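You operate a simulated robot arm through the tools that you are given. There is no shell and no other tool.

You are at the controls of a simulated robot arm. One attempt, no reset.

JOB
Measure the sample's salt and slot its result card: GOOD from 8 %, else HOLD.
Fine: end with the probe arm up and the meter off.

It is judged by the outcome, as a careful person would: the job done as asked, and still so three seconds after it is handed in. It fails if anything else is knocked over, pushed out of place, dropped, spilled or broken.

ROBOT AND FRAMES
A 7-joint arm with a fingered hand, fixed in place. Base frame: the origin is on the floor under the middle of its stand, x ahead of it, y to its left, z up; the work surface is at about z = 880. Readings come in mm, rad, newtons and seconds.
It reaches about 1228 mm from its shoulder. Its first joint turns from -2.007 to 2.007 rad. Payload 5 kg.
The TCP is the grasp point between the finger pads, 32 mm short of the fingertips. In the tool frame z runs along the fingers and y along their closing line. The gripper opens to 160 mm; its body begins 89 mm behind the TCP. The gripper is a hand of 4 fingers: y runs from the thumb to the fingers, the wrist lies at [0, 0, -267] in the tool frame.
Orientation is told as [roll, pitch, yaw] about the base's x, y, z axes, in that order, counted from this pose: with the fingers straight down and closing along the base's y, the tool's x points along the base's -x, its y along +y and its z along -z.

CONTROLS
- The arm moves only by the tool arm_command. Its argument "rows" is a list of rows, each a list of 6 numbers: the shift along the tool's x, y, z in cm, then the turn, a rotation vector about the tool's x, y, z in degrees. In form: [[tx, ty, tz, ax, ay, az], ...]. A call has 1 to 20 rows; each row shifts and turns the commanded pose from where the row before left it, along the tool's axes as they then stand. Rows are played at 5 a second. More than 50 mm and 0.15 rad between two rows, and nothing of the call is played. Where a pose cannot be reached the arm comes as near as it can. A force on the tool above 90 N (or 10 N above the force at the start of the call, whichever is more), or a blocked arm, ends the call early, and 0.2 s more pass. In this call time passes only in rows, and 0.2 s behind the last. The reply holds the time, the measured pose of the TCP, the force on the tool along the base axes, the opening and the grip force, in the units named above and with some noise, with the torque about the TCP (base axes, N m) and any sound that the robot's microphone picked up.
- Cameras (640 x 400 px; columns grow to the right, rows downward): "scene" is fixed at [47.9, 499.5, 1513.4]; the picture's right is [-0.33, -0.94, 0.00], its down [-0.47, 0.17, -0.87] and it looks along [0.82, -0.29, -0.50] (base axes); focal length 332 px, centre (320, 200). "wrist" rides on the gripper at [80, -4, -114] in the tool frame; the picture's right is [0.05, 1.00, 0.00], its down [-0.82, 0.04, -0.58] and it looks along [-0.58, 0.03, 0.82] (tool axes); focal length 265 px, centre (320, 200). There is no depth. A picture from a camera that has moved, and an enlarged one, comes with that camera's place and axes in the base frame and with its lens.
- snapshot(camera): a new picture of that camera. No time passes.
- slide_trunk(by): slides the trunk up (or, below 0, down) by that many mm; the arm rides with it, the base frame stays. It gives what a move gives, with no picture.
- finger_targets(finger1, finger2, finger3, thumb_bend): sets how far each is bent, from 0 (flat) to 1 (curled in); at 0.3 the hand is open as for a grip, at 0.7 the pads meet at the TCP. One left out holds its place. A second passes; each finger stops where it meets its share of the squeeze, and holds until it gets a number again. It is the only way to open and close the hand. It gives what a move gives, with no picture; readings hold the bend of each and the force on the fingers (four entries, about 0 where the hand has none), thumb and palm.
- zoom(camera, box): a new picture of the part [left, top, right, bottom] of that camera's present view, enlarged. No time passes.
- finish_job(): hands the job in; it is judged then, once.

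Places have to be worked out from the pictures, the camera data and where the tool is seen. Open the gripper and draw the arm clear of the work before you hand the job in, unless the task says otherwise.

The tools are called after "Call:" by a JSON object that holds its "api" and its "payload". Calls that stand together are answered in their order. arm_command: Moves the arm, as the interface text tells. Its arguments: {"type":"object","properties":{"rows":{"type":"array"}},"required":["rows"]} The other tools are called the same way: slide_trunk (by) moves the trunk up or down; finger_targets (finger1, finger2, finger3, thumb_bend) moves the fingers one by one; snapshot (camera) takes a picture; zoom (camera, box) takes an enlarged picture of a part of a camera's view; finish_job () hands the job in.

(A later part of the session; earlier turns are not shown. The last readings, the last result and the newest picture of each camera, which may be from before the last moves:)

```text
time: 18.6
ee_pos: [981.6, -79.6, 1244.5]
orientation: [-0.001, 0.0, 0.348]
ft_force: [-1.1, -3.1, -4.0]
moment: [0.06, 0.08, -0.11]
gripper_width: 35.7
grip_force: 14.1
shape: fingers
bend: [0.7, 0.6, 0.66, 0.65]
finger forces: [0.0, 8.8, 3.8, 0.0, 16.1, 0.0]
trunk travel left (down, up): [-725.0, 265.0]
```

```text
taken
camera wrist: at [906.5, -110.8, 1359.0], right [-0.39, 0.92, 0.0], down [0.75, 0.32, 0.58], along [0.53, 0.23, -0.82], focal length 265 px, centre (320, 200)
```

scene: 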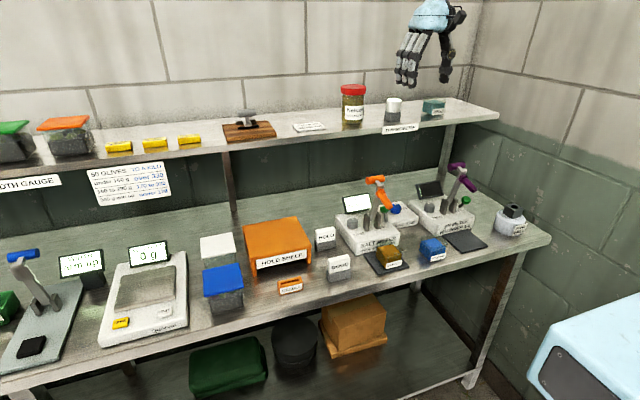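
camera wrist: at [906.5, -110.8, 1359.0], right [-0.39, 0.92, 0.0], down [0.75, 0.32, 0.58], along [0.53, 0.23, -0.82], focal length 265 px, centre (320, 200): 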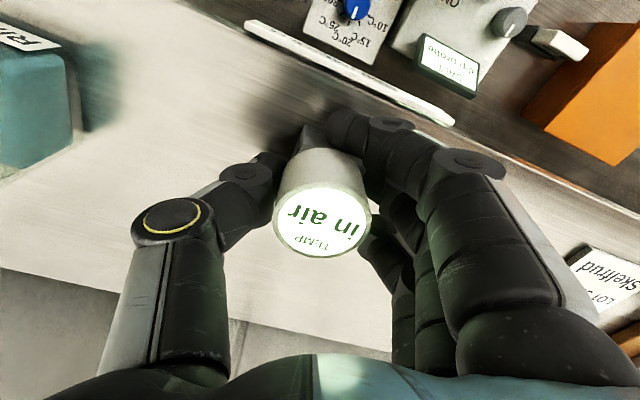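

Fingers 2, 3 and the thumb hold the cap with about 14 N. I'll lift straight up slowly.

Call:
{"api": "arm_command", "payload": {"rows": [[0, 0, -1, 0, 0, 0], [0, 0, -1, 0, 0, 0], [0, 0, -1.5, 0, 0, 0], [0, 0, -2, 0, 0, 0], [0, 0, -2.5, 0, 0, 0], [0, 0, -3, 0, 0, 0]]}}

Call:
{"api": "snapshot", "payload": {"camera": "wrist"}}

Call:
{"api": "zoom", "payload": {"camera": "scene", "box": [330, 20, 470, 140]}}

```text
time: 20.0
ee_pos: [981.4, -80.6, 1356.9]
orientation: [0.0, 0.0, 0.348]
ft_force: [-1.1, -0.7, 0.2]
moment: [-0.01, -0.01, -0.01]
gripper_width: 33.1
grip_force: 11.3
shape: fingers
bend: [0.7, 0.61, 0.69, 0.67]
finger forces: [1.0, 8.5, 1.7, 0.0, 11.5, 0.0]
trunk travel left (down, up): [-725.0, 265.0]
```

```text
taken
camera wrist: at [907.5, -110.5, 1469.6], right [-0.39, 0.92, 0.0], down [0.75, 0.32, 0.58], along [0.53, 0.23, -0.82], focal length 265 px, centre (320, 200)
```

wrist: 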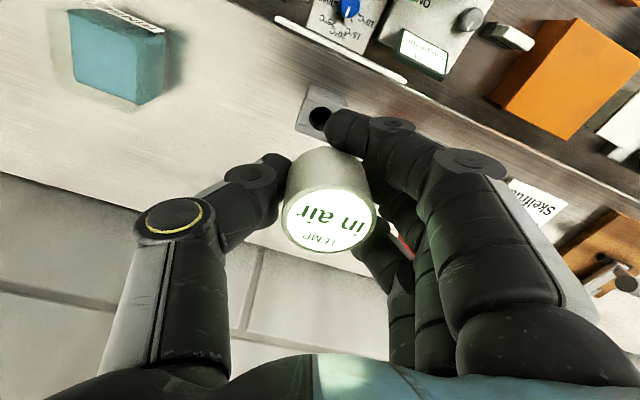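

```text
3.33 times, centred on (400, 80) of scene
camera zoom: at [47.9, 499.5, 1513.4], right [-0.33, -0.94, 0.0], down [-0.47, 0.17, -0.87], along [0.82, -0.29, -0.5], focal length 1108 px, centre (53, 600)
```

zoom: 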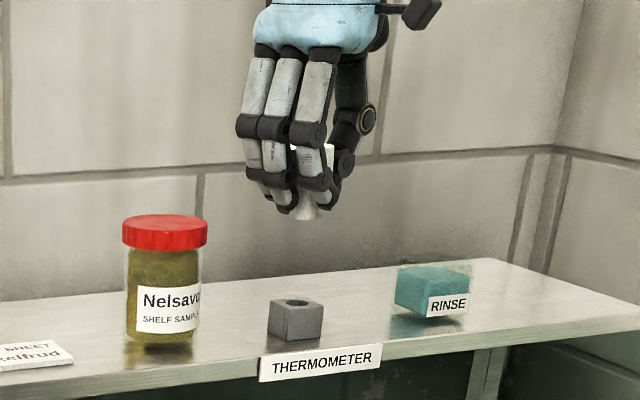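

The thermometer came out cleanly; the holder's hole shows at about (979, -81). The cap has shifted about 5 mm toward the fingers, so I'll check whether it hangs straight.

Call:
{"api": "zoom", "payload": {"camera": "wrist", "box": [230, 90, 430, 270]}}

Call:
{"api": "zoom", "payload": {"camera": "scene", "box": [380, 50, 440, 120]}}

```text
2.22 times, centred on (330, 180) of wrist
camera zoom: at [907.5, -110.5, 1469.6], right [-0.39, 0.92, 0.0], down [0.75, 0.32, 0.58], along [0.53, 0.23, -0.82], focal length 590 px, centre (298, 244)
```

zoom: 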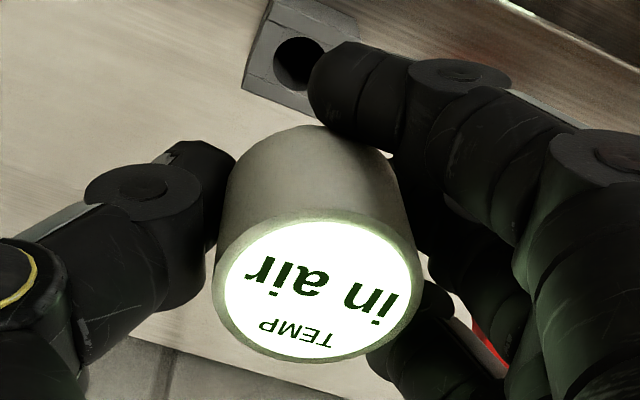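

```text
5.71 times, centred on (410, 85) of scene
camera zoom: at [47.9, 499.5, 1513.4], right [-0.33, -0.94, 0.0], down [-0.47, 0.17, -0.87], along [0.82, -0.29, -0.5], focal length 1899 px, centre (-194, 857)
```

zoom: 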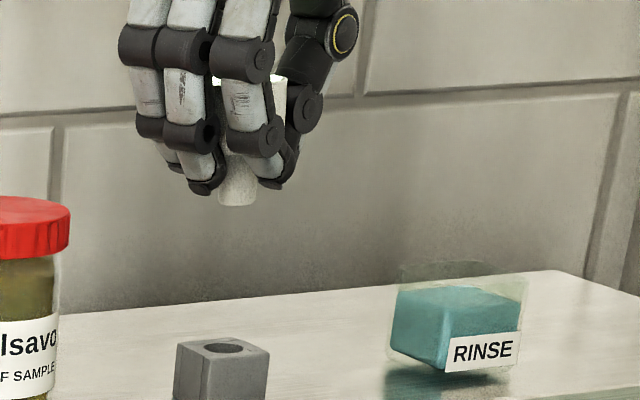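

The stem (about 20 mm wide, ending about 52 mm under the TCP) hangs practically vertical. I'll carry it diagonally back to above the brine well at about (688, -374), staying high.

Call:
{"api": "arm_command", "payload": {"rows": [[2.69, -1.26, 0, 0, 0, 0], [2.69, -1.26, 0, 0, 0, 0], [2.69, -1.26, 0, 0, 0, 0], [2.69, -1.26, 0.9, 0, 0, 0], [2.69, -1.26, 0.9, 0, 0, 0], [2.69, -1.26, 0.9, 0, 0, 0], [2.69, -1.26, 0.9, 0, 0, 0], [2.69, -1.26, 0.9, 0, 0, 0], [2.69, -1.26, 0.9, 0, 0, 0], [2.69, -1.26, 0.9, 0, 0, 0], [2.69, -1.26, 0.9, 0, 0, 0], [2.69, -1.26, 0.9, 0, 0, 0], [2.69, -1.26, 0.9, 0, 0, 0], [2.69, -1.26, 0.9, 0, 0, 0]]}}

Call:
{"api": "snapshot", "payload": {"camera": "wrist"}}

Call:
{"api": "snapshot", "payload": {"camera": "scene"}}

```text
time: 23.0
ee_pos: [687.5, -374.8, 1256.2]
orientation: [-0.001, -0.001, 0.349]
ft_force: [-0.8, 0.1, -0.4]
moment: [0.01, 0.0, 0.0]
gripper_width: 32.9
grip_force: 11.5
shape: fingers
bend: [0.7, 0.61, 0.69, 0.67]
finger forces: [1.1, 8.6, 1.7, 0.1, 11.3, 0.0]
trunk travel left (down, up): [-725.0, 265.0]
```

```text
taken
camera wrist: at [613.3, -406.2, 1370.2], right [-0.39, 0.92, 0.0], down [0.75, 0.32, 0.58], along [0.53, 0.23, -0.82], focal length 265 px, centre (320, 200)
```

wrist: 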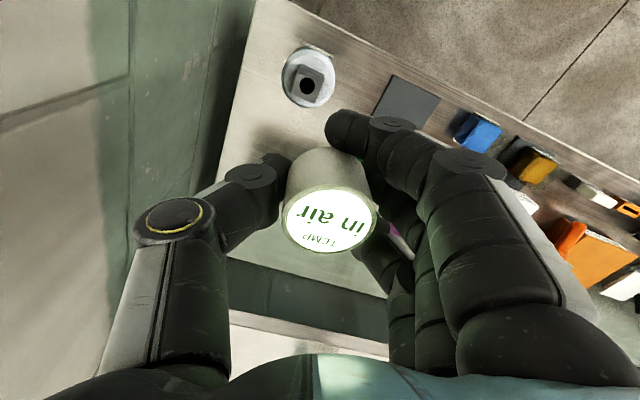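

```text
taken
```

scene: 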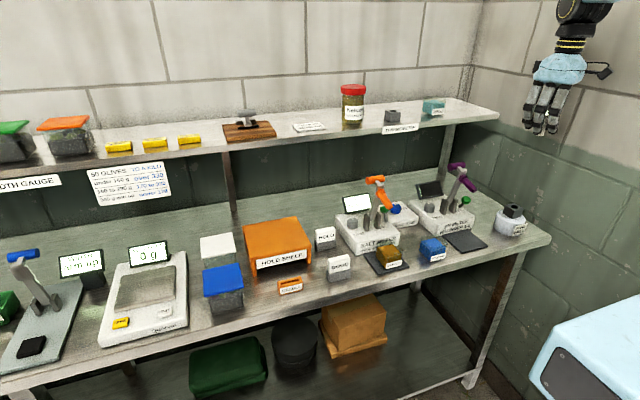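

The brine well's hole looks to be around (699, -391). I'll zoom both cameras to fix it accurately.

Call:
{"api": "zoom", "payload": {"camera": "wrist", "box": [260, 30, 360, 130]}}

Call:
{"api": "zoom", "payload": {"camera": "scene", "box": [490, 195, 535, 240]}}

Call:
{"api": "zoom", "payload": {"camera": "scene", "box": [510, 70, 580, 150]}}

Call:
{"api": "zoom", "payload": {"camera": "wrist", "box": [270, 100, 390, 260]}}

```text
4.00 times, centred on (310, 80) of wrist
camera zoom: at [613.3, -406.2, 1370.2], right [-0.39, 0.92, 0.0], down [0.75, 0.32, 0.58], along [0.53, 0.23, -0.82], focal length 1062 px, centre (360, 680)
```

zoom: 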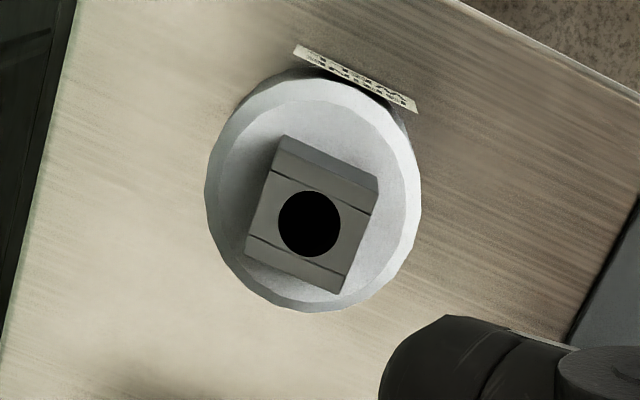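

```text
8.89 times, centred on (512, 218) of scene
camera zoom: at [47.9, 499.5, 1513.4], right [-0.33, -0.94, 0.0], down [-0.47, 0.17, -0.87], along [0.82, -0.29, -0.5], focal length 2954 px, centre (-1391, 44)
```

zoom: 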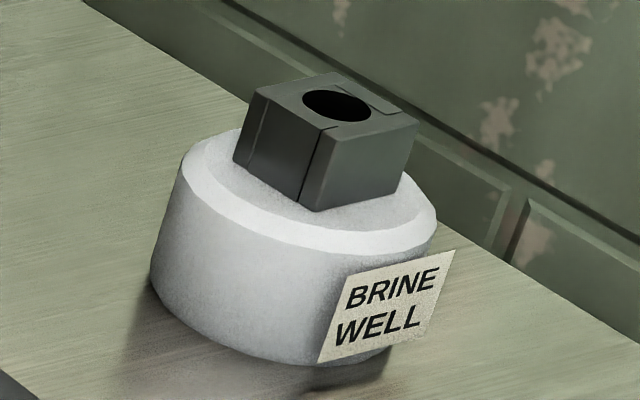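

```text
5.00 times, centred on (545, 110) of scene
camera zoom: at [47.9, 499.5, 1513.4], right [-0.33, -0.94, 0.0], down [-0.47, 0.17, -0.87], along [0.82, -0.29, -0.5], focal length 1662 px, centre (-805, 650)
```

zoom: 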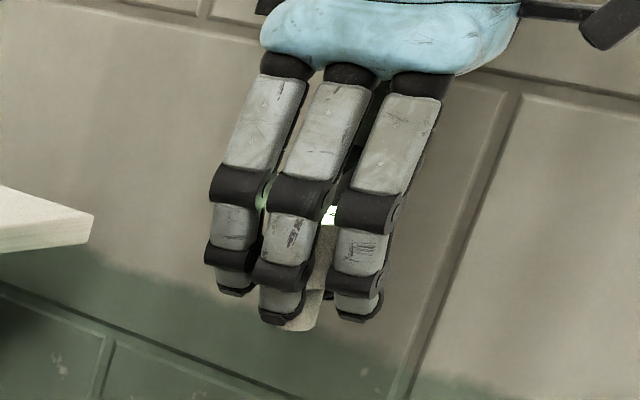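

```text
2.50 times, centred on (330, 180) of wrist
camera zoom: at [613.3, -406.2, 1370.2], right [-0.39, 0.92, 0.0], down [0.75, 0.32, 0.58], along [0.53, 0.23, -0.82], focal length 664 px, centre (295, 250)
```

zoom: 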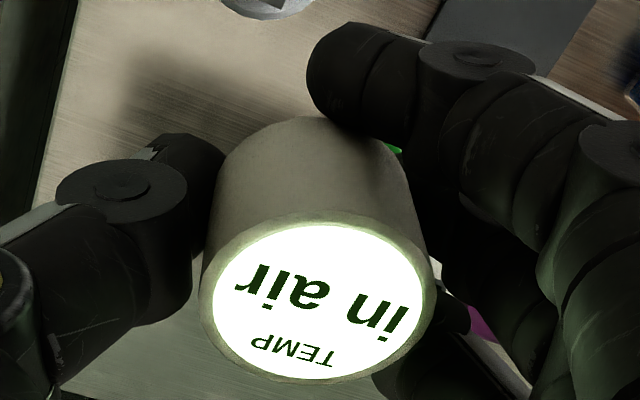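

Hole estimate: (699, -390, ~959), diameter about 22 mm; the stem hangs about 4 mm toward the fingers from the TCP. I'll move to put the stem over the hole, descend to TCP z = 1130 and check again.

Call:
{"api": "arm_command", "payload": {"rows": [[-0.2, -0.8, 2.5, 0, 0, 0], [-0.2, -0.8, 2.5, 0, 0, 0], [-0.21, -0.66, 2.5, 0, 0, 0], [0, 0, 2.5, 0, 0, 0], [0, 0, 2.6, 0, 0, 0]]}}

Call:
{"api": "snapshot", "payload": {"camera": "wrist"}}

Call:
{"api": "zoom", "payload": {"camera": "wrist", "box": [260, 50, 400, 270]}}

Call:
{"api": "zoom", "payload": {"camera": "scene", "box": [480, 120, 580, 240]}}

```text
time: 24.2
ee_pos: [701.4, -393.9, 1128.1]
orientation: [-0.001, 0.001, 0.347]
ft_force: [-0.1, 0.0, -0.7]
moment: [0.01, 0.01, 0.02]
gripper_width: 33.0
grip_force: 11.5
shape: fingers
bend: [0.7, 0.61, 0.69, 0.67]
finger forces: [1.0, 8.7, 1.8, 0.0, 11.3, 0.1]
trunk travel left (down, up): [-725.0, 265.0]
```

```text
taken
camera wrist: at [627.3, -424.8, 1243.3], right [-0.39, 0.92, 0.0], down [0.75, 0.32, 0.58], along [0.53, 0.23, -0.82], focal length 265 px, centre (320, 200)
```

wrist: 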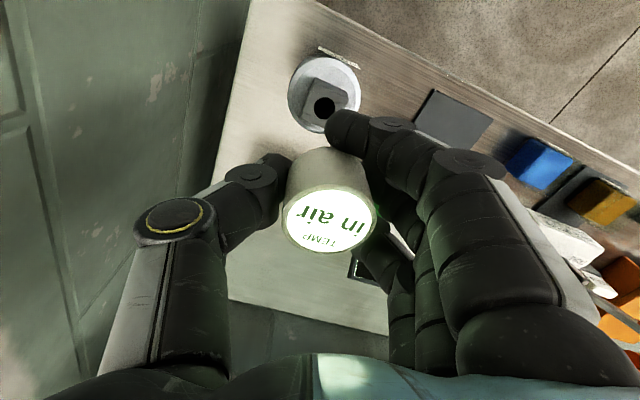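

```text
1.82 times, centred on (330, 160) of wrist
camera zoom: at [627.3, -424.8, 1243.3], right [-0.39, 0.92, 0.0], down [0.75, 0.32, 0.58], along [0.53, 0.23, -0.82], focal length 483 px, centre (302, 273)
```

zoom: 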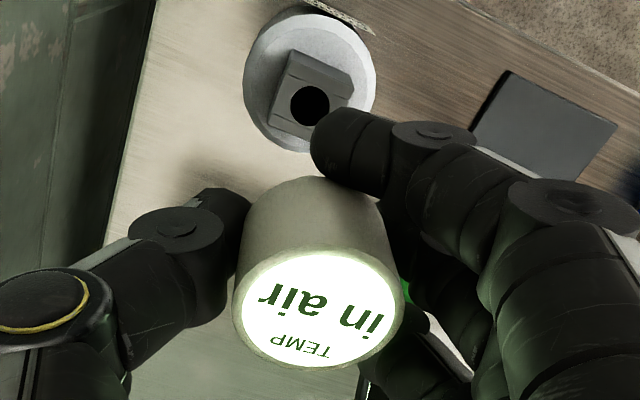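

```text
3.33 times, centred on (530, 180) of scene
camera zoom: at [47.9, 499.5, 1513.4], right [-0.33, -0.94, 0.0], down [-0.47, 0.17, -0.87], along [0.82, -0.29, -0.5], focal length 1108 px, centre (-380, 267)
```

zoom: 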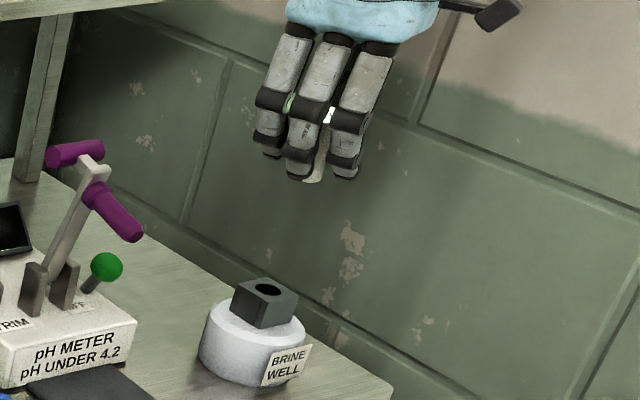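

By the wrist picture the hole is at tool (0.6, 4.2) and the cap at (1, 4.3) – aligned within a millimetre. I'll descend to just above the hole, then ease the stem in.

Call:
{"api": "arm_command", "payload": {"rows": [[0, 0, 3.5, 0, 0, 0], [0, 0, 3.5, 0, 0, 0], [0, 0, 3, 0, 0, 0], [0, 0, 0.8, 0, 0, 0], [0, 0, 0.5, 0, 0, 0], [0, 0, 0.5, 0, 0, 0], [0, 0, 0.5, 0, 0, 0], [0, 0, 0.5, 0, 0, 0]]}}

Call:
{"api": "zoom", "payload": {"camera": "scene", "box": [470, 140, 570, 250]}}

Call:
{"api": "snapshot", "payload": {"camera": "wrist"}}

```text
time: 26.0
ee_pos: [701.8, -393.6, 1002.9]
orientation: [-0.001, 0.0, 0.349]
ft_force: [0.0, 0.5, 0.2]
moment: [-0.01, 0.04, -0.03]
gripper_width: 33.0
grip_force: 11.7
shape: fingers
bend: [0.7, 0.61, 0.69, 0.67]
finger forces: [0.9, 8.7, 1.6, 0.0, 11.2, 0.1]
trunk travel left (down, up): [-725.0, 265.0]
```

```text
3.64 times, centred on (520, 195) of scene
camera zoom: at [47.9, 499.5, 1513.4], right [-0.33, -0.94, 0.0], down [-0.47, 0.17, -0.87], along [0.82, -0.29, -0.5], focal length 1208 px, centre (-407, 218)
```

zoom: 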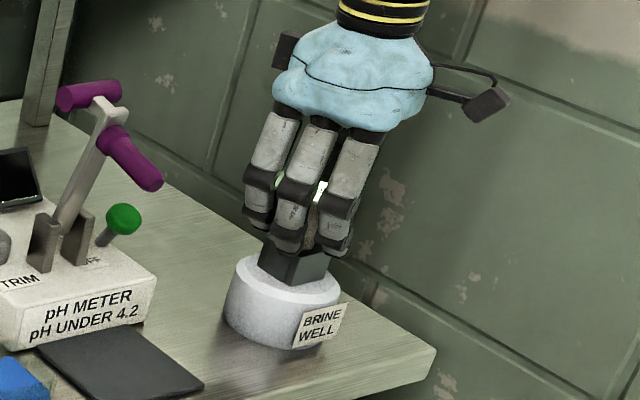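

```text
taken
camera wrist: at [626.9, -424.0, 1116.6], right [-0.39, 0.92, 0.0], down [0.75, 0.32, 0.58], along [0.53, 0.23, -0.82], focal length 265 px, centre (320, 200)
```

wrist: 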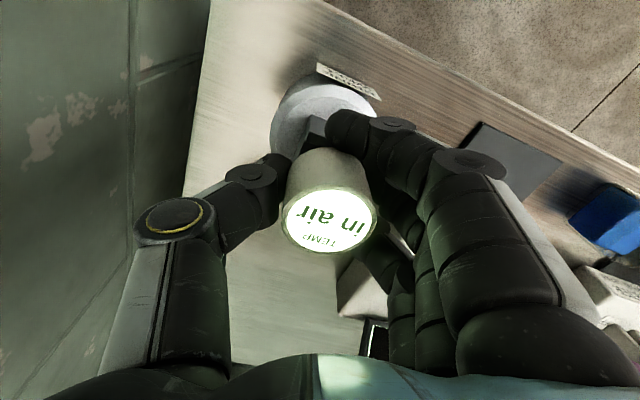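

No contact yet and the stem is right over the hole. I'll continue down in 4 mm steps.

Call:
{"api": "arm_command", "payload": {"rows": [[0, 0, 0.4, 0, 0, 0], [0, 0, 0.4, 0, 0, 0], [0, 0, 0.4, 0, 0, 0], [0, 0, 0.4, 0, 0, 0], [0, 0, 0.4, 0, 0, 0]]}}

Call:
{"api": "zoom", "payload": {"camera": "scene", "box": [470, 140, 570, 250]}}

Call:
{"api": "snapshot", "payload": {"camera": "wrist"}}

```text
time: 27.2
ee_pos: [702.2, -392.6, 984.0]
orientation: [-0.002, -0.004, 0.351]
ft_force: [14.3, -1.4, 36.1]
moment: [0.23, -0.41, -0.61]
gripper_width: 33.7
grip_force: 28.3
shape: fingers
bend: [0.7, 0.62, 0.72, 0.68]
finger forces: [0.7, 13.1, 23.4, 0.0, 19.6, 0.0]
trunk travel left (down, up): [-725.0, 265.0]
```

```text
3.64 times, centred on (520, 195) of scene
camera zoom: at [47.9, 499.5, 1513.4], right [-0.33, -0.94, 0.0], down [-0.47, 0.17, -0.87], along [0.82, -0.29, -0.5], focal length 1208 px, centre (-407, 218)
```

zoom: 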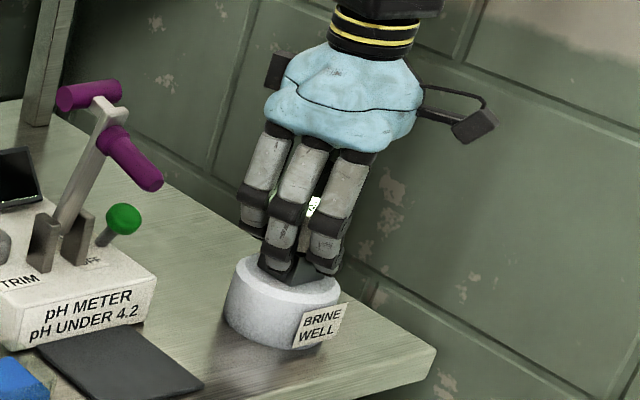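

```text
taken
camera wrist: at [628.2, -423.4, 1097.9], right [-0.39, 0.92, 0.0], down [0.75, 0.32, 0.58], along [0.53, 0.22, -0.81], focal length 265 px, centre (320, 200)
```

wrist: 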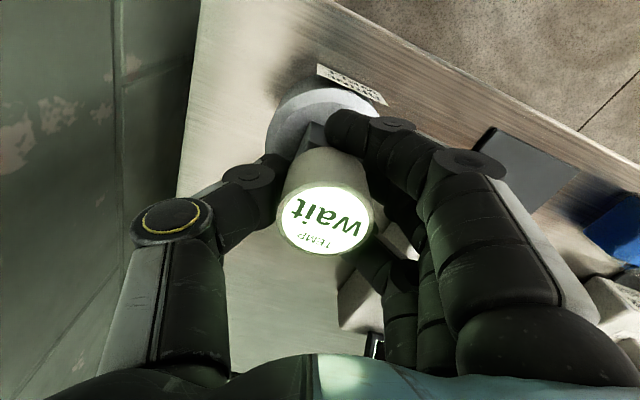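

It now shows "TEMP wait", so it is in the well, but I'm pressing with 36 N; finger 3's tip seems to be on the box. I'll relieve that by rising 3 mm and keep holding the thermometer while it settles.

Call:
{"api": "arm_command", "payload": {"rows": [[0, 0, -0.15, 0, 0, 0], [0, 0, -0.15, 0, 0, 0], [0, 0, 0, 0, 0, 0], [0, 0, 0, 0, 0, 0]]}}

Call:
{"api": "zoom", "payload": {"camera": "wrist", "box": [250, 120, 400, 270]}}

```text
time: 28.2
ee_pos: [702.0, -391.9, 984.9]
orientation: [0.0, 0.0, 0.351]
ft_force: [25.1, -2.8, 15.6]
moment: [-0.03, -0.55, -0.69]
gripper_width: 34.1
grip_force: 26.5
shape: fingers
bend: [0.7, 0.62, 0.72, 0.67]
finger forces: [0.7, 12.2, 21.6, 0.0, 18.2, 0.0]
trunk travel left (down, up): [-725.0, 265.0]
```

```text
2.67 times, centred on (325, 195) of wrist
camera zoom: at [628.0, -423.2, 1099.0], right [-0.39, 0.92, 0.0], down [0.75, 0.32, 0.58], along [0.53, 0.23, -0.82], focal length 708 px, centre (307, 213)
```

zoom: 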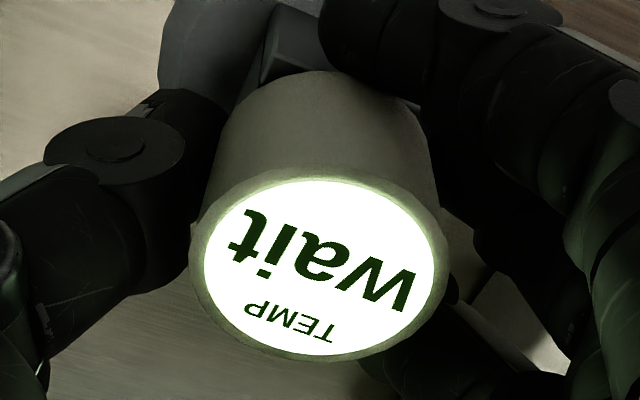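

The vertical load fell but 25 N sideways remains, coming from finger 3 (21 N), which seems wedged on the socket block. I'll ease finger 3 open slightly; finger 2 and the thumb still hold the cap.

Call:
{"api": "finger_targets", "payload": {"finger3": 0.6}}

Call:
{"api": "zoom", "payload": {"camera": "wrist", "box": [250, 120, 400, 270]}}

Call:
{"api": "zoom", "payload": {"camera": "scene", "box": [470, 140, 570, 250]}}

```text
time: 29.2
ee_pos: [702.6, -392.2, 985.3]
orientation: [-0.001, 0.0, 0.351]
ft_force: [25.8, -2.8, 12.4]
moment: [0.04, -0.61, -0.69]
gripper_width: 34.0
grip_force: 26.6
shape: fingers
bend: [0.7, 0.61, 0.72, 0.67]
finger forces: [0.7, 12.6, 23.3, 0.0, 15.5, 0.0]
trunk travel left (down, up): [-725.0, 265.0]
```

```text
2.67 times, centred on (325, 195) of wrist
camera zoom: at [628.2, -423.4, 1099.1], right [-0.39, 0.92, 0.0], down [0.75, 0.32, 0.58], along [0.53, 0.23, -0.82], focal length 708 px, centre (307, 213)
```

zoom: 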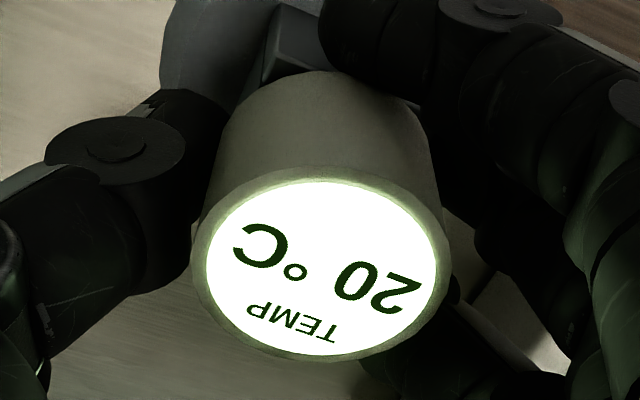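

```text
3.64 times, centred on (520, 195) of scene
camera zoom: at [47.9, 499.5, 1513.4], right [-0.33, -0.94, 0.0], down [-0.47, 0.17, -0.87], along [0.82, -0.29, -0.5], focal length 1208 px, centre (-407, 218)
```

zoom: 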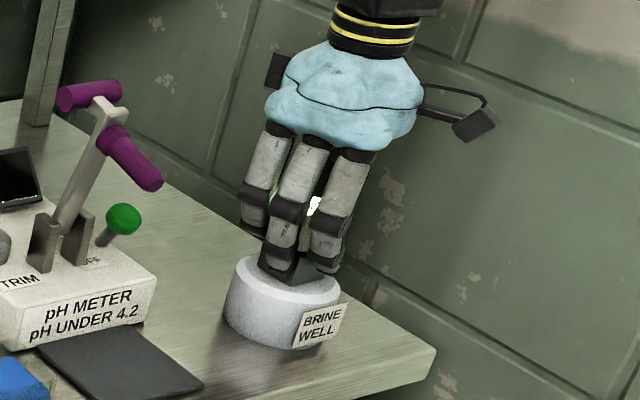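

The thermometer reads 20 °C, which matches the dial as it stands, so the dial can stay. Finger 3 is still wedged and pushed toward +x, so I'll follow that push by 2 mm, and then lift the thermometer out slowly.

Call:
{"api": "arm_command", "payload": {"rows": [[-0.1, -0.03, 0, 0, 0, 0], [-0.1, -0.04, -0.1, 0, 0, 0], [0, 0, -0.2, 0, 0, 0], [0, 0, -0.2, 0, 0, 0]]}}

Call:
{"api": "snapshot", "payload": {"camera": "wrist"}}

Call:
{"api": "zoom", "payload": {"camera": "scene", "box": [470, 140, 570, 250]}}

```text
time: 30.2
ee_pos: [703.0, -393.8, 988.0]
orientation: [0.004, 0.003, 0.349]
ft_force: [16.6, -4.1, -10.4]
moment: [-0.06, -0.41, -0.61]
gripper_width: 33.2
grip_force: 18.5
shape: fingers
bend: [0.7, 0.59, 0.71, 0.66]
finger forces: [1.0, 10.6, 14.6, 0.1, 11.4, 0.0]
trunk travel left (down, up): [-725.0, 265.0]
```

```text
taken
camera wrist: at [629.1, -424.7, 1101.8], right [-0.39, 0.92, 0.0], down [0.75, 0.32, 0.57], along [0.53, 0.23, -0.82], focal length 265 px, centre (320, 200)
```

wrist: 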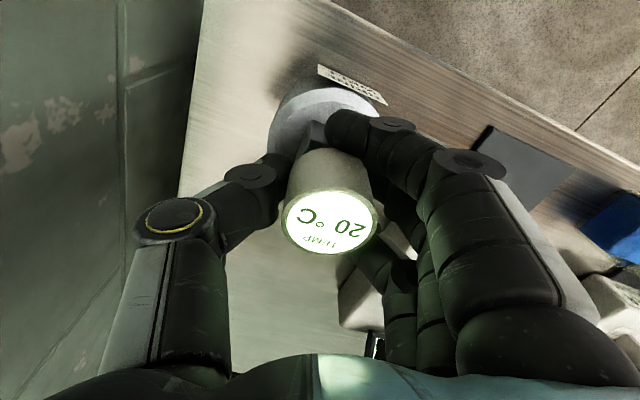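

```text
3.64 times, centred on (520, 195) of scene
camera zoom: at [47.9, 499.5, 1513.4], right [-0.33, -0.94, 0.0], down [-0.47, 0.17, -0.87], along [0.82, -0.29, -0.5], focal length 1208 px, centre (-407, 218)
```

zoom: 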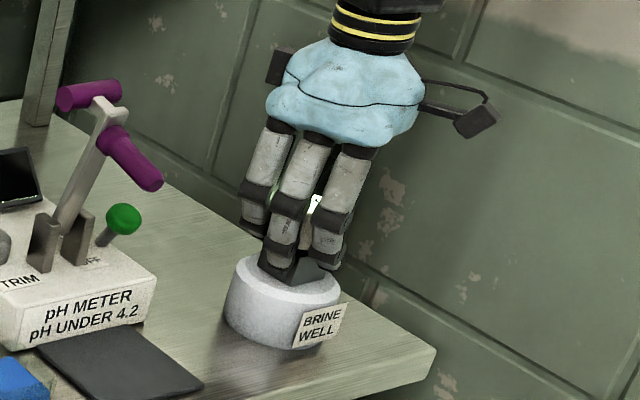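

The loads fall (16 N sideways). Let me open finger 3 further now, so that the lift is free of it.

Call:
{"api": "finger_targets", "payload": {"finger3": 0.5}}

Call:
{"api": "zoom", "payload": {"camera": "wrist", "box": [250, 80, 450, 280]}}

```text
time: 31.2
ee_pos: [702.7, -395.2, 988.8]
orientation: [0.005, 0.003, 0.349]
ft_force: [7.7, -4.6, -12.9]
moment: [-0.06, -0.23, -0.49]
gripper_width: 32.8
grip_force: 17.6
shape: fingers
bend: [0.7, 0.58, 0.71, 0.66]
finger forces: [1.1, 9.9, 12.3, 0.0, 10.9, 0.0]
trunk travel left (down, up): [-725.0, 265.0]
```

```text
2.00 times, centred on (350, 180) of wrist
camera zoom: at [629.5, -425.1, 1103.4], right [-0.39, 0.92, 0.0], down [0.75, 0.32, 0.58], along [0.53, 0.23, -0.82], focal length 531 px, centre (260, 240)
```

zoom: 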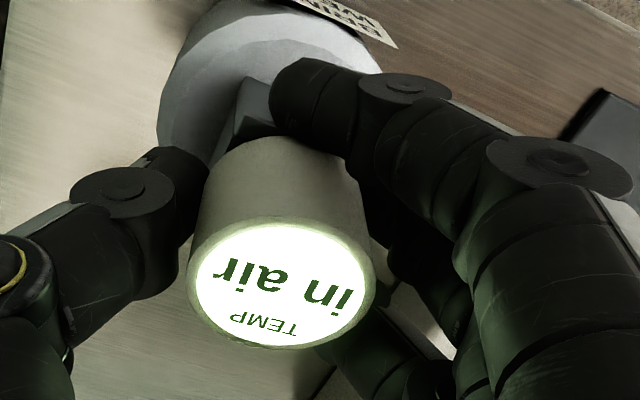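

The display is back to "in air", so the stem is leaving the well, while finger 3 still doesn't move. I'll keep lifting in small steps and watch the forces.

Call:
{"api": "arm_command", "payload": {"rows": [[0, 0, -0.3, 0, 0, 0], [0, 0, -0.3, 0, 0, 0], [0, 0, -0.3, 0, 0, 0]]}}

Call:
{"api": "zoom", "payload": {"camera": "wrist", "box": [250, 80, 450, 280]}}

Call:
{"api": "zoom", "payload": {"camera": "scene", "box": [470, 140, 570, 250]}}

```text
time: 32.0
ee_pos: [703.0, -393.4, 999.1]
orientation: [0.0, -0.001, 0.349]
ft_force: [0.4, -1.6, -2.2]
moment: [-0.05, -0.02, -0.05]
gripper_width: 30.1
grip_force: 9.5
shape: fingers
bend: [0.7, 0.6, 0.5, 0.67]
finger forces: [0.6, 9.0, 0.0, 0.0, 9.1, 0.1]
trunk travel left (down, up): [-725.0, 265.0]
```

```text
2.00 times, centred on (350, 180) of wrist
camera zoom: at [628.8, -423.8, 1113.6], right [-0.39, 0.92, 0.0], down [0.75, 0.32, 0.58], along [0.53, 0.23, -0.82], focal length 531 px, centre (260, 240)
```

zoom: 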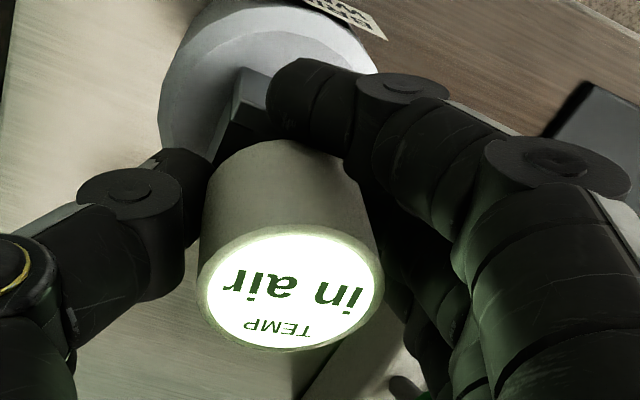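

```text
3.64 times, centred on (520, 195) of scene
camera zoom: at [47.9, 499.5, 1513.4], right [-0.33, -0.94, 0.0], down [-0.47, 0.17, -0.87], along [0.82, -0.29, -0.5], focal length 1208 px, centre (-407, 218)
```

zoom: 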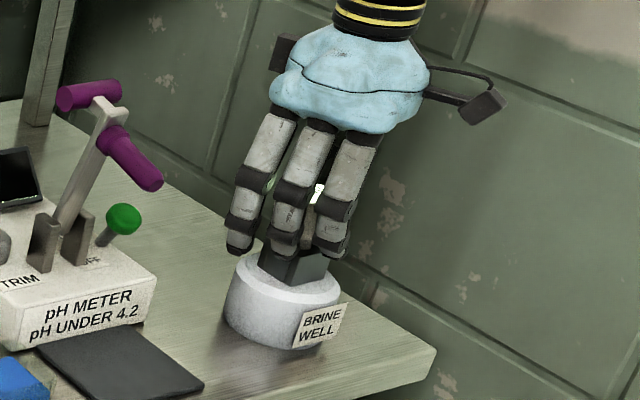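

Finger 3 is free again and forces are nil; the well has not moved. I'll lift clear of the socket, then bring finger 3 back on the cap for a steadier hold.

Call:
{"api": "arm_command", "payload": {"rows": [[0, 0, -0.5, 0, 0, 0], [0, 0, -1, 0, 0, 0], [0, 0, -2, 0, 0, 0], [0, 0, -3, 0, 0, 0], [0, 0, -3, 0, 0, 0]]}}

Call:
{"api": "zoom", "payload": {"camera": "wrist", "box": [220, 40, 440, 280]}}

Call:
{"api": "zoom", "payload": {"camera": "scene", "box": [470, 110, 570, 250]}}

```text
time: 33.2
ee_pos: [702.7, -394.0, 1095.5]
orientation: [0.0, 0.0, 0.349]
ft_force: [0.5, 0.3, -0.2]
moment: [-0.03, 0.0, 0.0]
gripper_width: 30.4
grip_force: 8.9
shape: fingers
bend: [0.7, 0.6, 0.5, 0.67]
finger forces: [0.4, 8.3, 0.1, 0.1, 9.1, 0.1]
trunk travel left (down, up): [-725.0, 265.0]
```

```text
1.67 times, centred on (330, 160) of wrist
camera zoom: at [628.5, -424.2, 1209.2], right [-0.39, 0.92, 0.0], down [0.75, 0.32, 0.58], along [0.53, 0.23, -0.82], focal length 442 px, centre (303, 267)
```

zoom: 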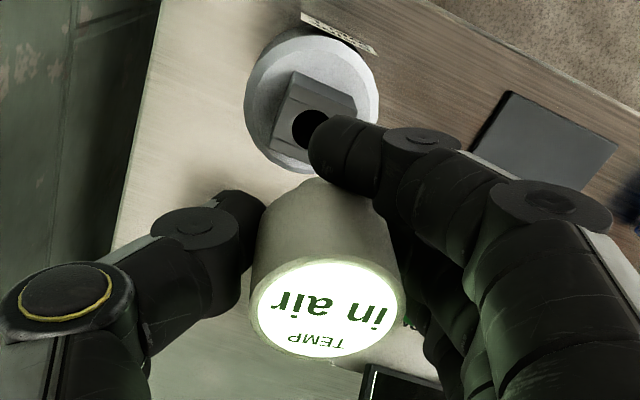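

```text
2.86 times, centred on (520, 180) of scene
camera zoom: at [47.9, 499.5, 1513.4], right [-0.33, -0.94, 0.0], down [-0.47, 0.17, -0.87], along [0.82, -0.29, -0.5], focal length 950 px, centre (-251, 257)
```

zoom: 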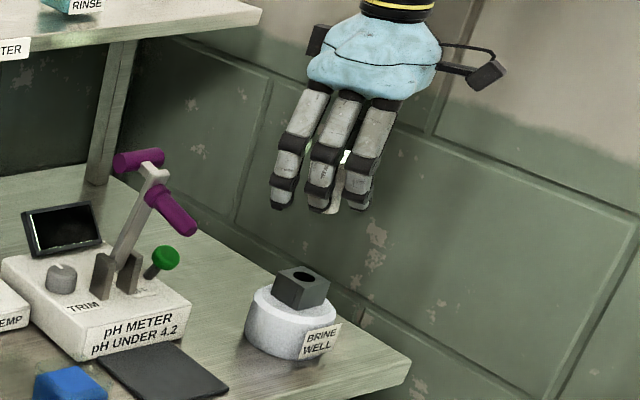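

The well stands unmoved. The cap seems to have swung a few degrees in the two-point pinch; I'll zoom in to judge that tilt.

Call:
{"api": "zoom", "payload": {"camera": "wrist", "box": [290, 110, 380, 250]}}

Call:
{"api": "zoom", "payload": {"camera": "scene", "box": [555, 140, 605, 200]}}

Call:
{"api": "zoom", "payload": {"camera": "scene", "box": [555, 110, 615, 190]}}

```text
2.86 times, centred on (335, 180) of wrist
camera zoom: at [628.5, -424.2, 1209.2], right [-0.39, 0.92, 0.0], down [0.75, 0.32, 0.58], along [0.53, 0.23, -0.82], focal length 758 px, centre (277, 257)
```

zoom: 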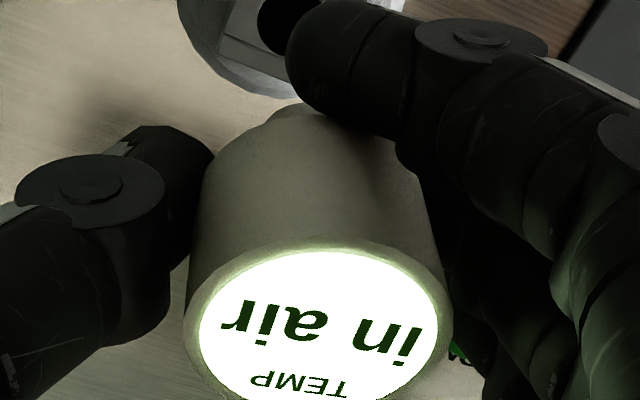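

```text
6.67 times, centred on (580, 170) of scene
camera zoom: at [47.9, 499.5, 1513.4], right [-0.33, -0.94, 0.0], down [-0.47, 0.17, -0.87], along [0.82, -0.29, -0.5], focal length 2216 px, centre (-1413, 400)
```

zoom: 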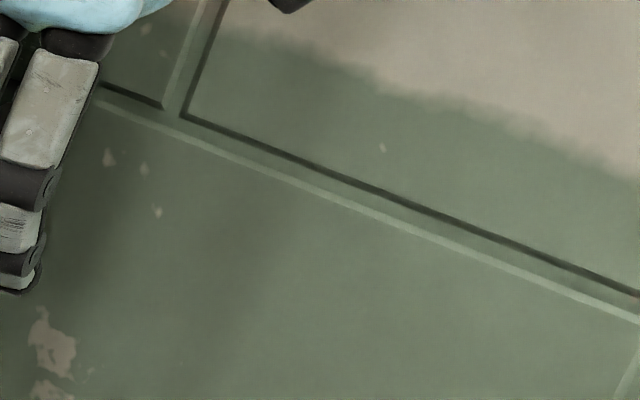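

```text
5.00 times, centred on (585, 150) of scene
camera zoom: at [47.9, 499.5, 1513.4], right [-0.33, -0.94, 0.0], down [-0.47, 0.17, -0.87], along [0.82, -0.29, -0.5], focal length 1662 px, centre (-1005, 450)
```

zoom: 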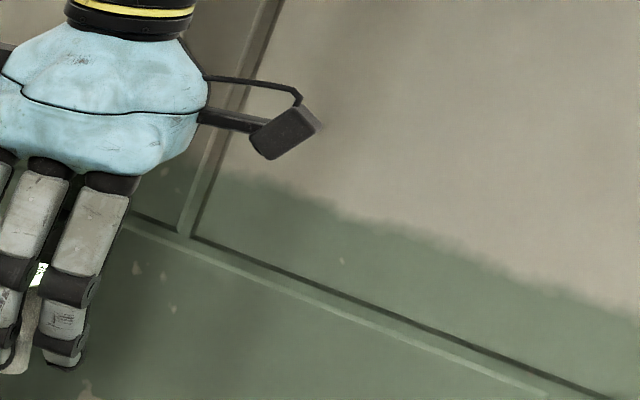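

The stem now peeps out over the cap's lower edge, so it is tilted a bit with its tip toward the robot. I'll zoom on it from the scene camera as well.

Call:
{"api": "zoom", "payload": {"camera": "scene", "box": [535, 130, 585, 195]}}

Call:
{"api": "zoom", "payload": {"camera": "wrist", "box": [270, 130, 390, 260]}}

```text
6.15 times, centred on (560, 162) of scene
camera zoom: at [47.9, 499.5, 1513.4], right [-0.33, -0.94, 0.0], down [-0.47, 0.17, -0.87], along [0.82, -0.29, -0.5], focal length 2045 px, centre (-1157, 431)
```

zoom: 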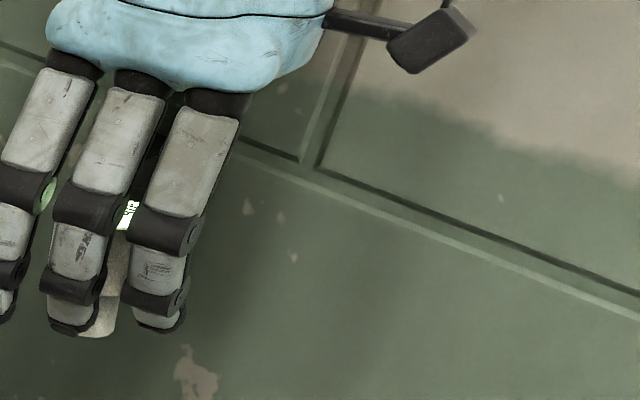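

```text
3.08 times, centred on (330, 195) of wrist
camera zoom: at [628.5, -424.2, 1209.2], right [-0.39, 0.92, 0.0], down [0.75, 0.32, 0.58], along [0.53, 0.23, -0.82], focal length 817 px, centre (289, 215)
```

zoom: 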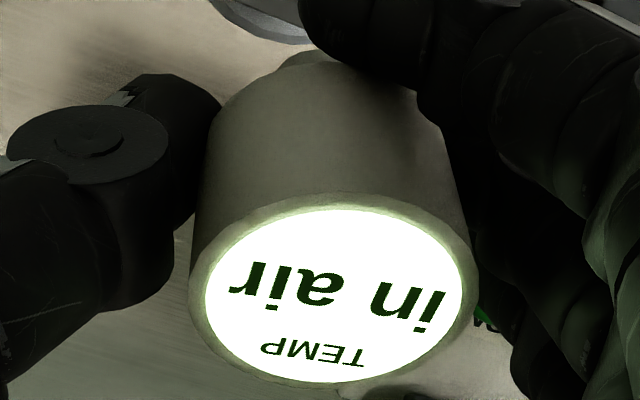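

The cap leans about 7° (stem tip toward the robot), which I can undo by pitching the hand. I'll rise to z ≈ 1360 and carry it back diagonally to above its shelf holder, then pitch the hand by -7° about its y axis and check.

Call:
{"api": "arm_command", "payload": {"rows": [[0, 0, -3, 0, 0, 0], [0, 0, -4, 0, 0, 0], [0, 0, -4, 0, 0, 0], [0, 0, -4, 0, 0, 0], [0, 0, -4, 0, 0, 0], [0, 0, -4, 0, 0, 0], [0, 0, -3.4, 0, 0, 0]]}}

Call:
{"api": "arm_command", "payload": {"rows": [[-2.61, 1.37, 0, 0, 0, 0], [-2.61, 1.37, 0, 0, 0, 0], [-2.61, 1.37, 0, 0, 0, 0], [-2.61, 1.37, 0, 0, 0, 0], [-2.61, 1.37, 0, 0, 0, 0], [-2.61, 1.37, 0, 0, 0, 0], [-2.61, 1.37, 0, 0, 0, 0], [-2.61, 1.37, 0, 0, 0, 0], [-2.61, 1.37, 0, 0, 0, 0], [-2.61, 1.37, 0, 0, 0, 0], [-2.61, 1.37, 0, 0, 0, 0], [-2.61, 1.37, 0, 0, 0, 0], [-2.61, 1.37, 0, 0, 0, 0], [-2.61, 1.37, 0, 0, 0, 0], [0, 0, 0, 0, -3.5, 0], [0, 0, 0, 0, -3.5, 0]]}}

Call:
{"api": "snapshot", "payload": {"camera": "wrist"}}

Call:
{"api": "zoom", "payload": {"camera": "wrist", "box": [260, 60, 400, 260]}}

Call:
{"api": "zoom", "payload": {"camera": "scene", "box": [355, 40, 445, 140]}}

```text
time: 34.8
ee_pos: [704.1, -394.1, 1359.8]
orientation: [0.0, 0.0, 0.35]
ft_force: [-0.6, 0.0, -0.9]
moment: [-0.02, -0.01, 0.03]
gripper_width: 30.4
grip_force: 8.9
shape: fingers
bend: [0.7, 0.6, 0.5, 0.67]
finger forces: [0.4, 8.4, 0.0, 0.0, 9.0, 0.0]
trunk travel left (down, up): [-725.0, 265.0]
```

```text
time: 38.2
ee_pos: [982.1, -85.7, 1356.7]
orientation: [0.0, -0.121, 0.351]
ft_force: [-0.2, 0.4, -0.8]
moment: [-0.04, 0.01, -0.03]
gripper_width: 30.4
grip_force: 9.1
shape: fingers
bend: [0.7, 0.6, 0.5, 0.67]
finger forces: [0.3, 8.2, 0.0, 0.0, 9.0, 0.0]
trunk travel left (down, up): [-725.0, 265.0]
```

```text
taken
camera wrist: at [894.9, -121.7, 1460.8], right [-0.39, 0.92, -0.01], down [0.68, 0.29, 0.67], along [0.62, 0.26, -0.74], focal length 265 px, centre (320, 200)
```

wrist: 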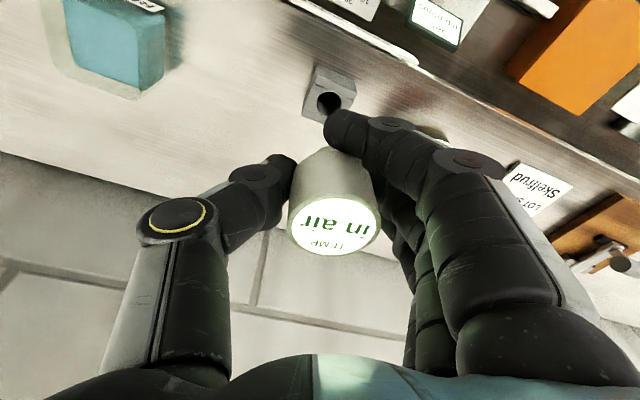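

```text
2.00 times, centred on (330, 160) of wrist
camera zoom: at [894.9, -121.7, 1460.8], right [-0.39, 0.92, -0.01], down [0.68, 0.29, 0.67], along [0.62, 0.26, -0.74], focal length 531 px, centre (300, 280)
```

zoom: 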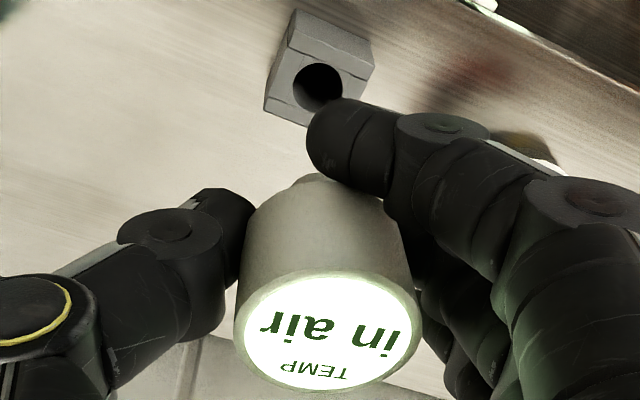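

```text
4.00 times, centred on (400, 90) of scene
camera zoom: at [47.9, 499.5, 1513.4], right [-0.33, -0.94, 0.0], down [-0.47, 0.17, -0.87], along [0.82, -0.29, -0.5], focal length 1329 px, centre (0, 640)
```

zoom: 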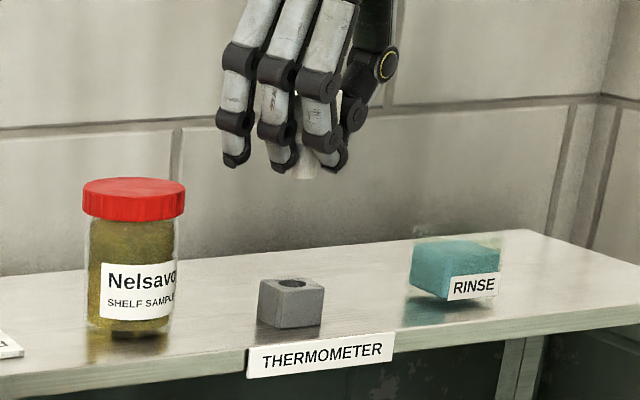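

The holder's hole is at level-frame offset (0, 6.9) and the cap near (-2, 6.8). I'll take sharper enlargements to measure the remaining lean and offset.

Call:
{"api": "zoom", "payload": {"camera": "wrist", "box": [280, 140, 390, 265]}}

Call:
{"api": "zoom", "payload": {"camera": "wrist", "box": [290, 55, 370, 125]}}

Call:
{"api": "zoom", "payload": {"camera": "scene", "box": [375, 55, 445, 125]}}

```text
3.20 times, centred on (335, 202) of wrist
camera zoom: at [894.9, -121.7, 1460.8], right [-0.39, 0.92, -0.01], down [0.68, 0.29, 0.67], along [0.62, 0.26, -0.74], focal length 849 px, centre (272, 192)
```

zoom: 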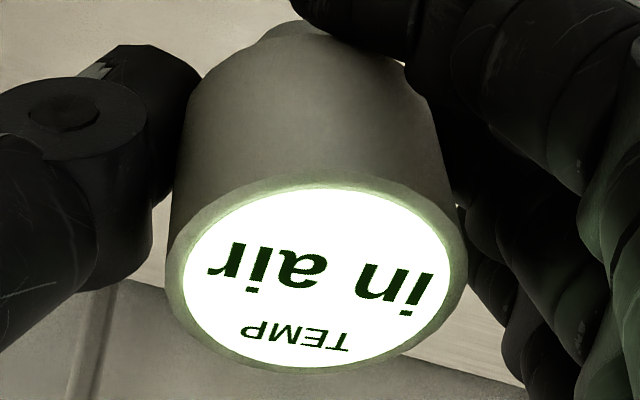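

```text
5.71 times, centred on (330, 90) of wrist
camera zoom: at [894.9, -121.7, 1460.8], right [-0.39, 0.92, -0.01], down [0.68, 0.29, 0.67], along [0.62, 0.26, -0.74], focal length 1517 px, centre (263, 829)
```

zoom: 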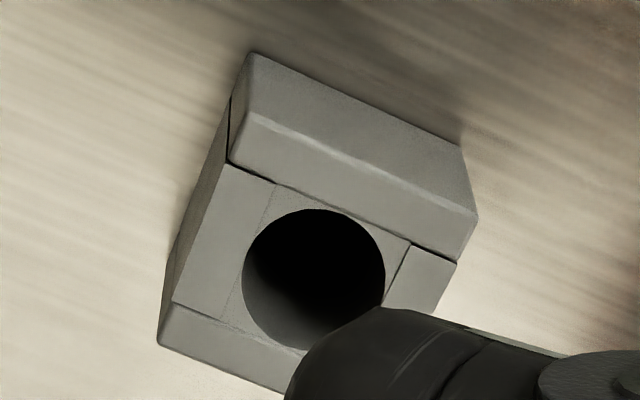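

```text
5.71 times, centred on (410, 90) of scene
camera zoom: at [47.9, 499.5, 1513.4], right [-0.33, -0.94, 0.0], down [-0.47, 0.17, -0.87], along [0.82, -0.29, -0.5], focal length 1899 px, centre (-194, 829)
```

zoom: 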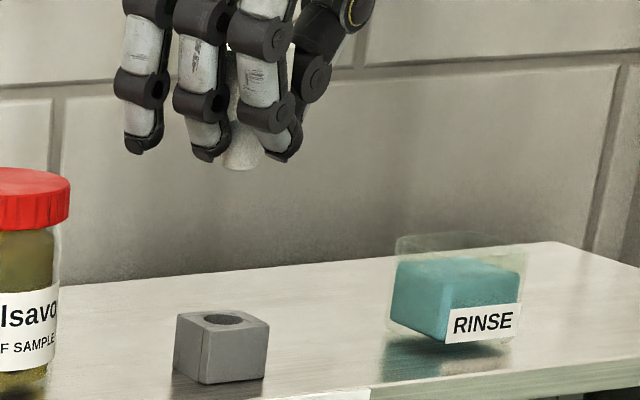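

Everything lines up within about 1 mm and the stem is upright now. Finger 1 carries nothing and hangs over the holder's edge, so I'll open fingers 1 and 3 a bit more and re-check before lowering.

Call:
{"api": "finger_targets", "payload": {"finger1": 0.45, "finger3": 0.45}}

Call:
{"api": "zoom", "payload": {"camera": "wrist", "box": [260, 50, 400, 265]}}

Call:
{"api": "zoom", "payload": {"camera": "wrist", "box": [280, 140, 390, 265]}}

```text
time: 39.2
ee_pos: [980.7, -87.3, 1359.1]
orientation: [0.001, -0.122, 0.348]
ft_force: [-0.3, -0.1, -0.7]
moment: [-0.02, -0.01, 0.04]
gripper_width: 73.4
grip_force: 8.6
shape: fingers
bend: [0.45, 0.6, 0.45, 0.67]
finger forces: [0.1, 8.3, 0.0, 0.0, 8.9, 0.1]
trunk travel left (down, up): [-725.0, 265.0]
```

```text
1.86 times, centred on (330, 158) of wrist
camera zoom: at [894.1, -122.9, 1462.0], right [-0.39, 0.92, -0.01], down [0.68, 0.29, 0.67], along [0.62, 0.26, -0.74], focal length 494 px, centre (301, 279)
```

zoom: 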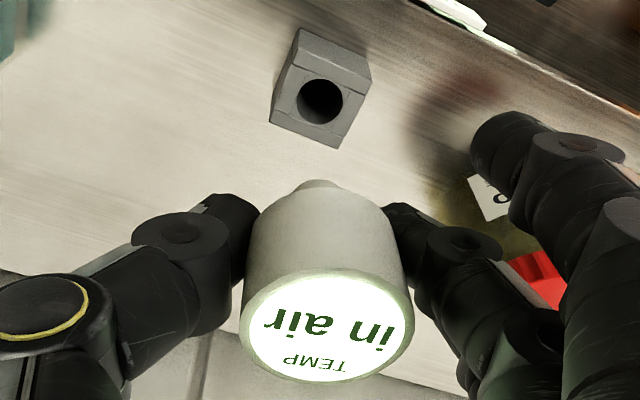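

```text
3.20 times, centred on (335, 202) of wrist
camera zoom: at [894.1, -122.9, 1462.0], right [-0.39, 0.92, -0.01], down [0.68, 0.29, 0.67], along [0.62, 0.26, -0.74], focal length 849 px, centre (272, 192)
```

zoom: 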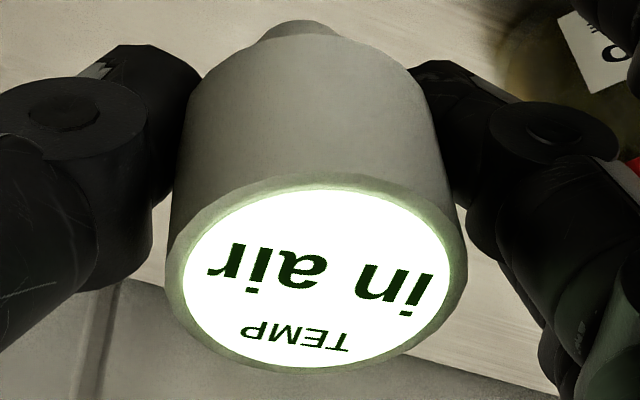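

Held now clearly between finger 2 and thumb, with the stem (about 17 mm) visible and upright; the hole is about 2 mm off. I'll correct that and descend 70 mm vertically, then check again.

Call:
{"api": "arm_command", "payload": {"rows": [[-0.16, 0.15, 0.02, 0, 0, 0], [0.244, 0, 1.985, 0, 0, 0], [0.305, 0, 2.481, 0, 0, 0], [0.305, 0, 2.481, 0, 0, 0], [0, 0, 0, 0, 0, 0]]}}

Call:
{"api": "zoom", "payload": {"camera": "wrist", "box": [260, 80, 400, 265]}}

Call:
{"api": "zoom", "payload": {"camera": "scene", "box": [365, 65, 435, 135]}}

```text
time: 40.4
ee_pos: [982.0, -86.0, 1287.7]
orientation: [0.0, -0.123, 0.348]
ft_force: [-0.2, 0.2, -0.7]
moment: [0.0, 0.02, 0.01]
gripper_width: 73.7
grip_force: 8.4
shape: fingers
bend: [0.45, 0.6, 0.45, 0.67]
finger forces: [0.0, 8.3, 0.0, 0.0, 8.9, 0.0]
trunk travel left (down, up): [-725.0, 265.0]
```

```text
2.16 times, centred on (330, 172) of wrist
camera zoom: at [895.4, -120.9, 1391.7], right [-0.39, 0.92, -0.01], down [0.68, 0.29, 0.67], along [0.62, 0.26, -0.74], focal length 574 px, centre (298, 260)
```

zoom: 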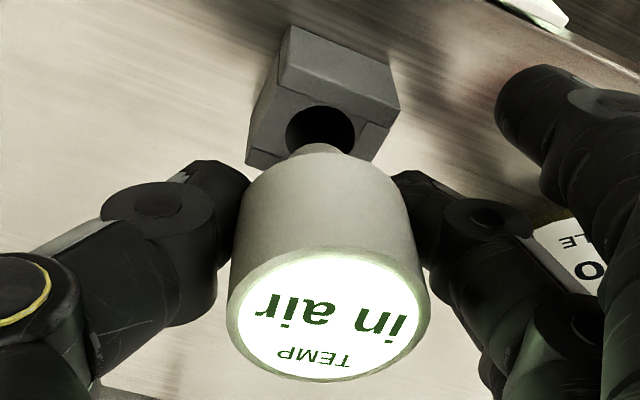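

```text
5.71 times, centred on (400, 100) of scene
camera zoom: at [47.9, 499.5, 1513.4], right [-0.33, -0.94, 0.0], down [-0.47, 0.17, -0.87], along [0.82, -0.29, -0.5], focal length 1899 px, centre (-137, 771)
```

zoom: 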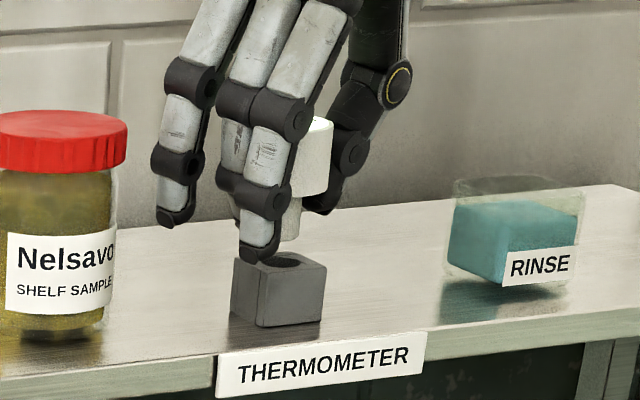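

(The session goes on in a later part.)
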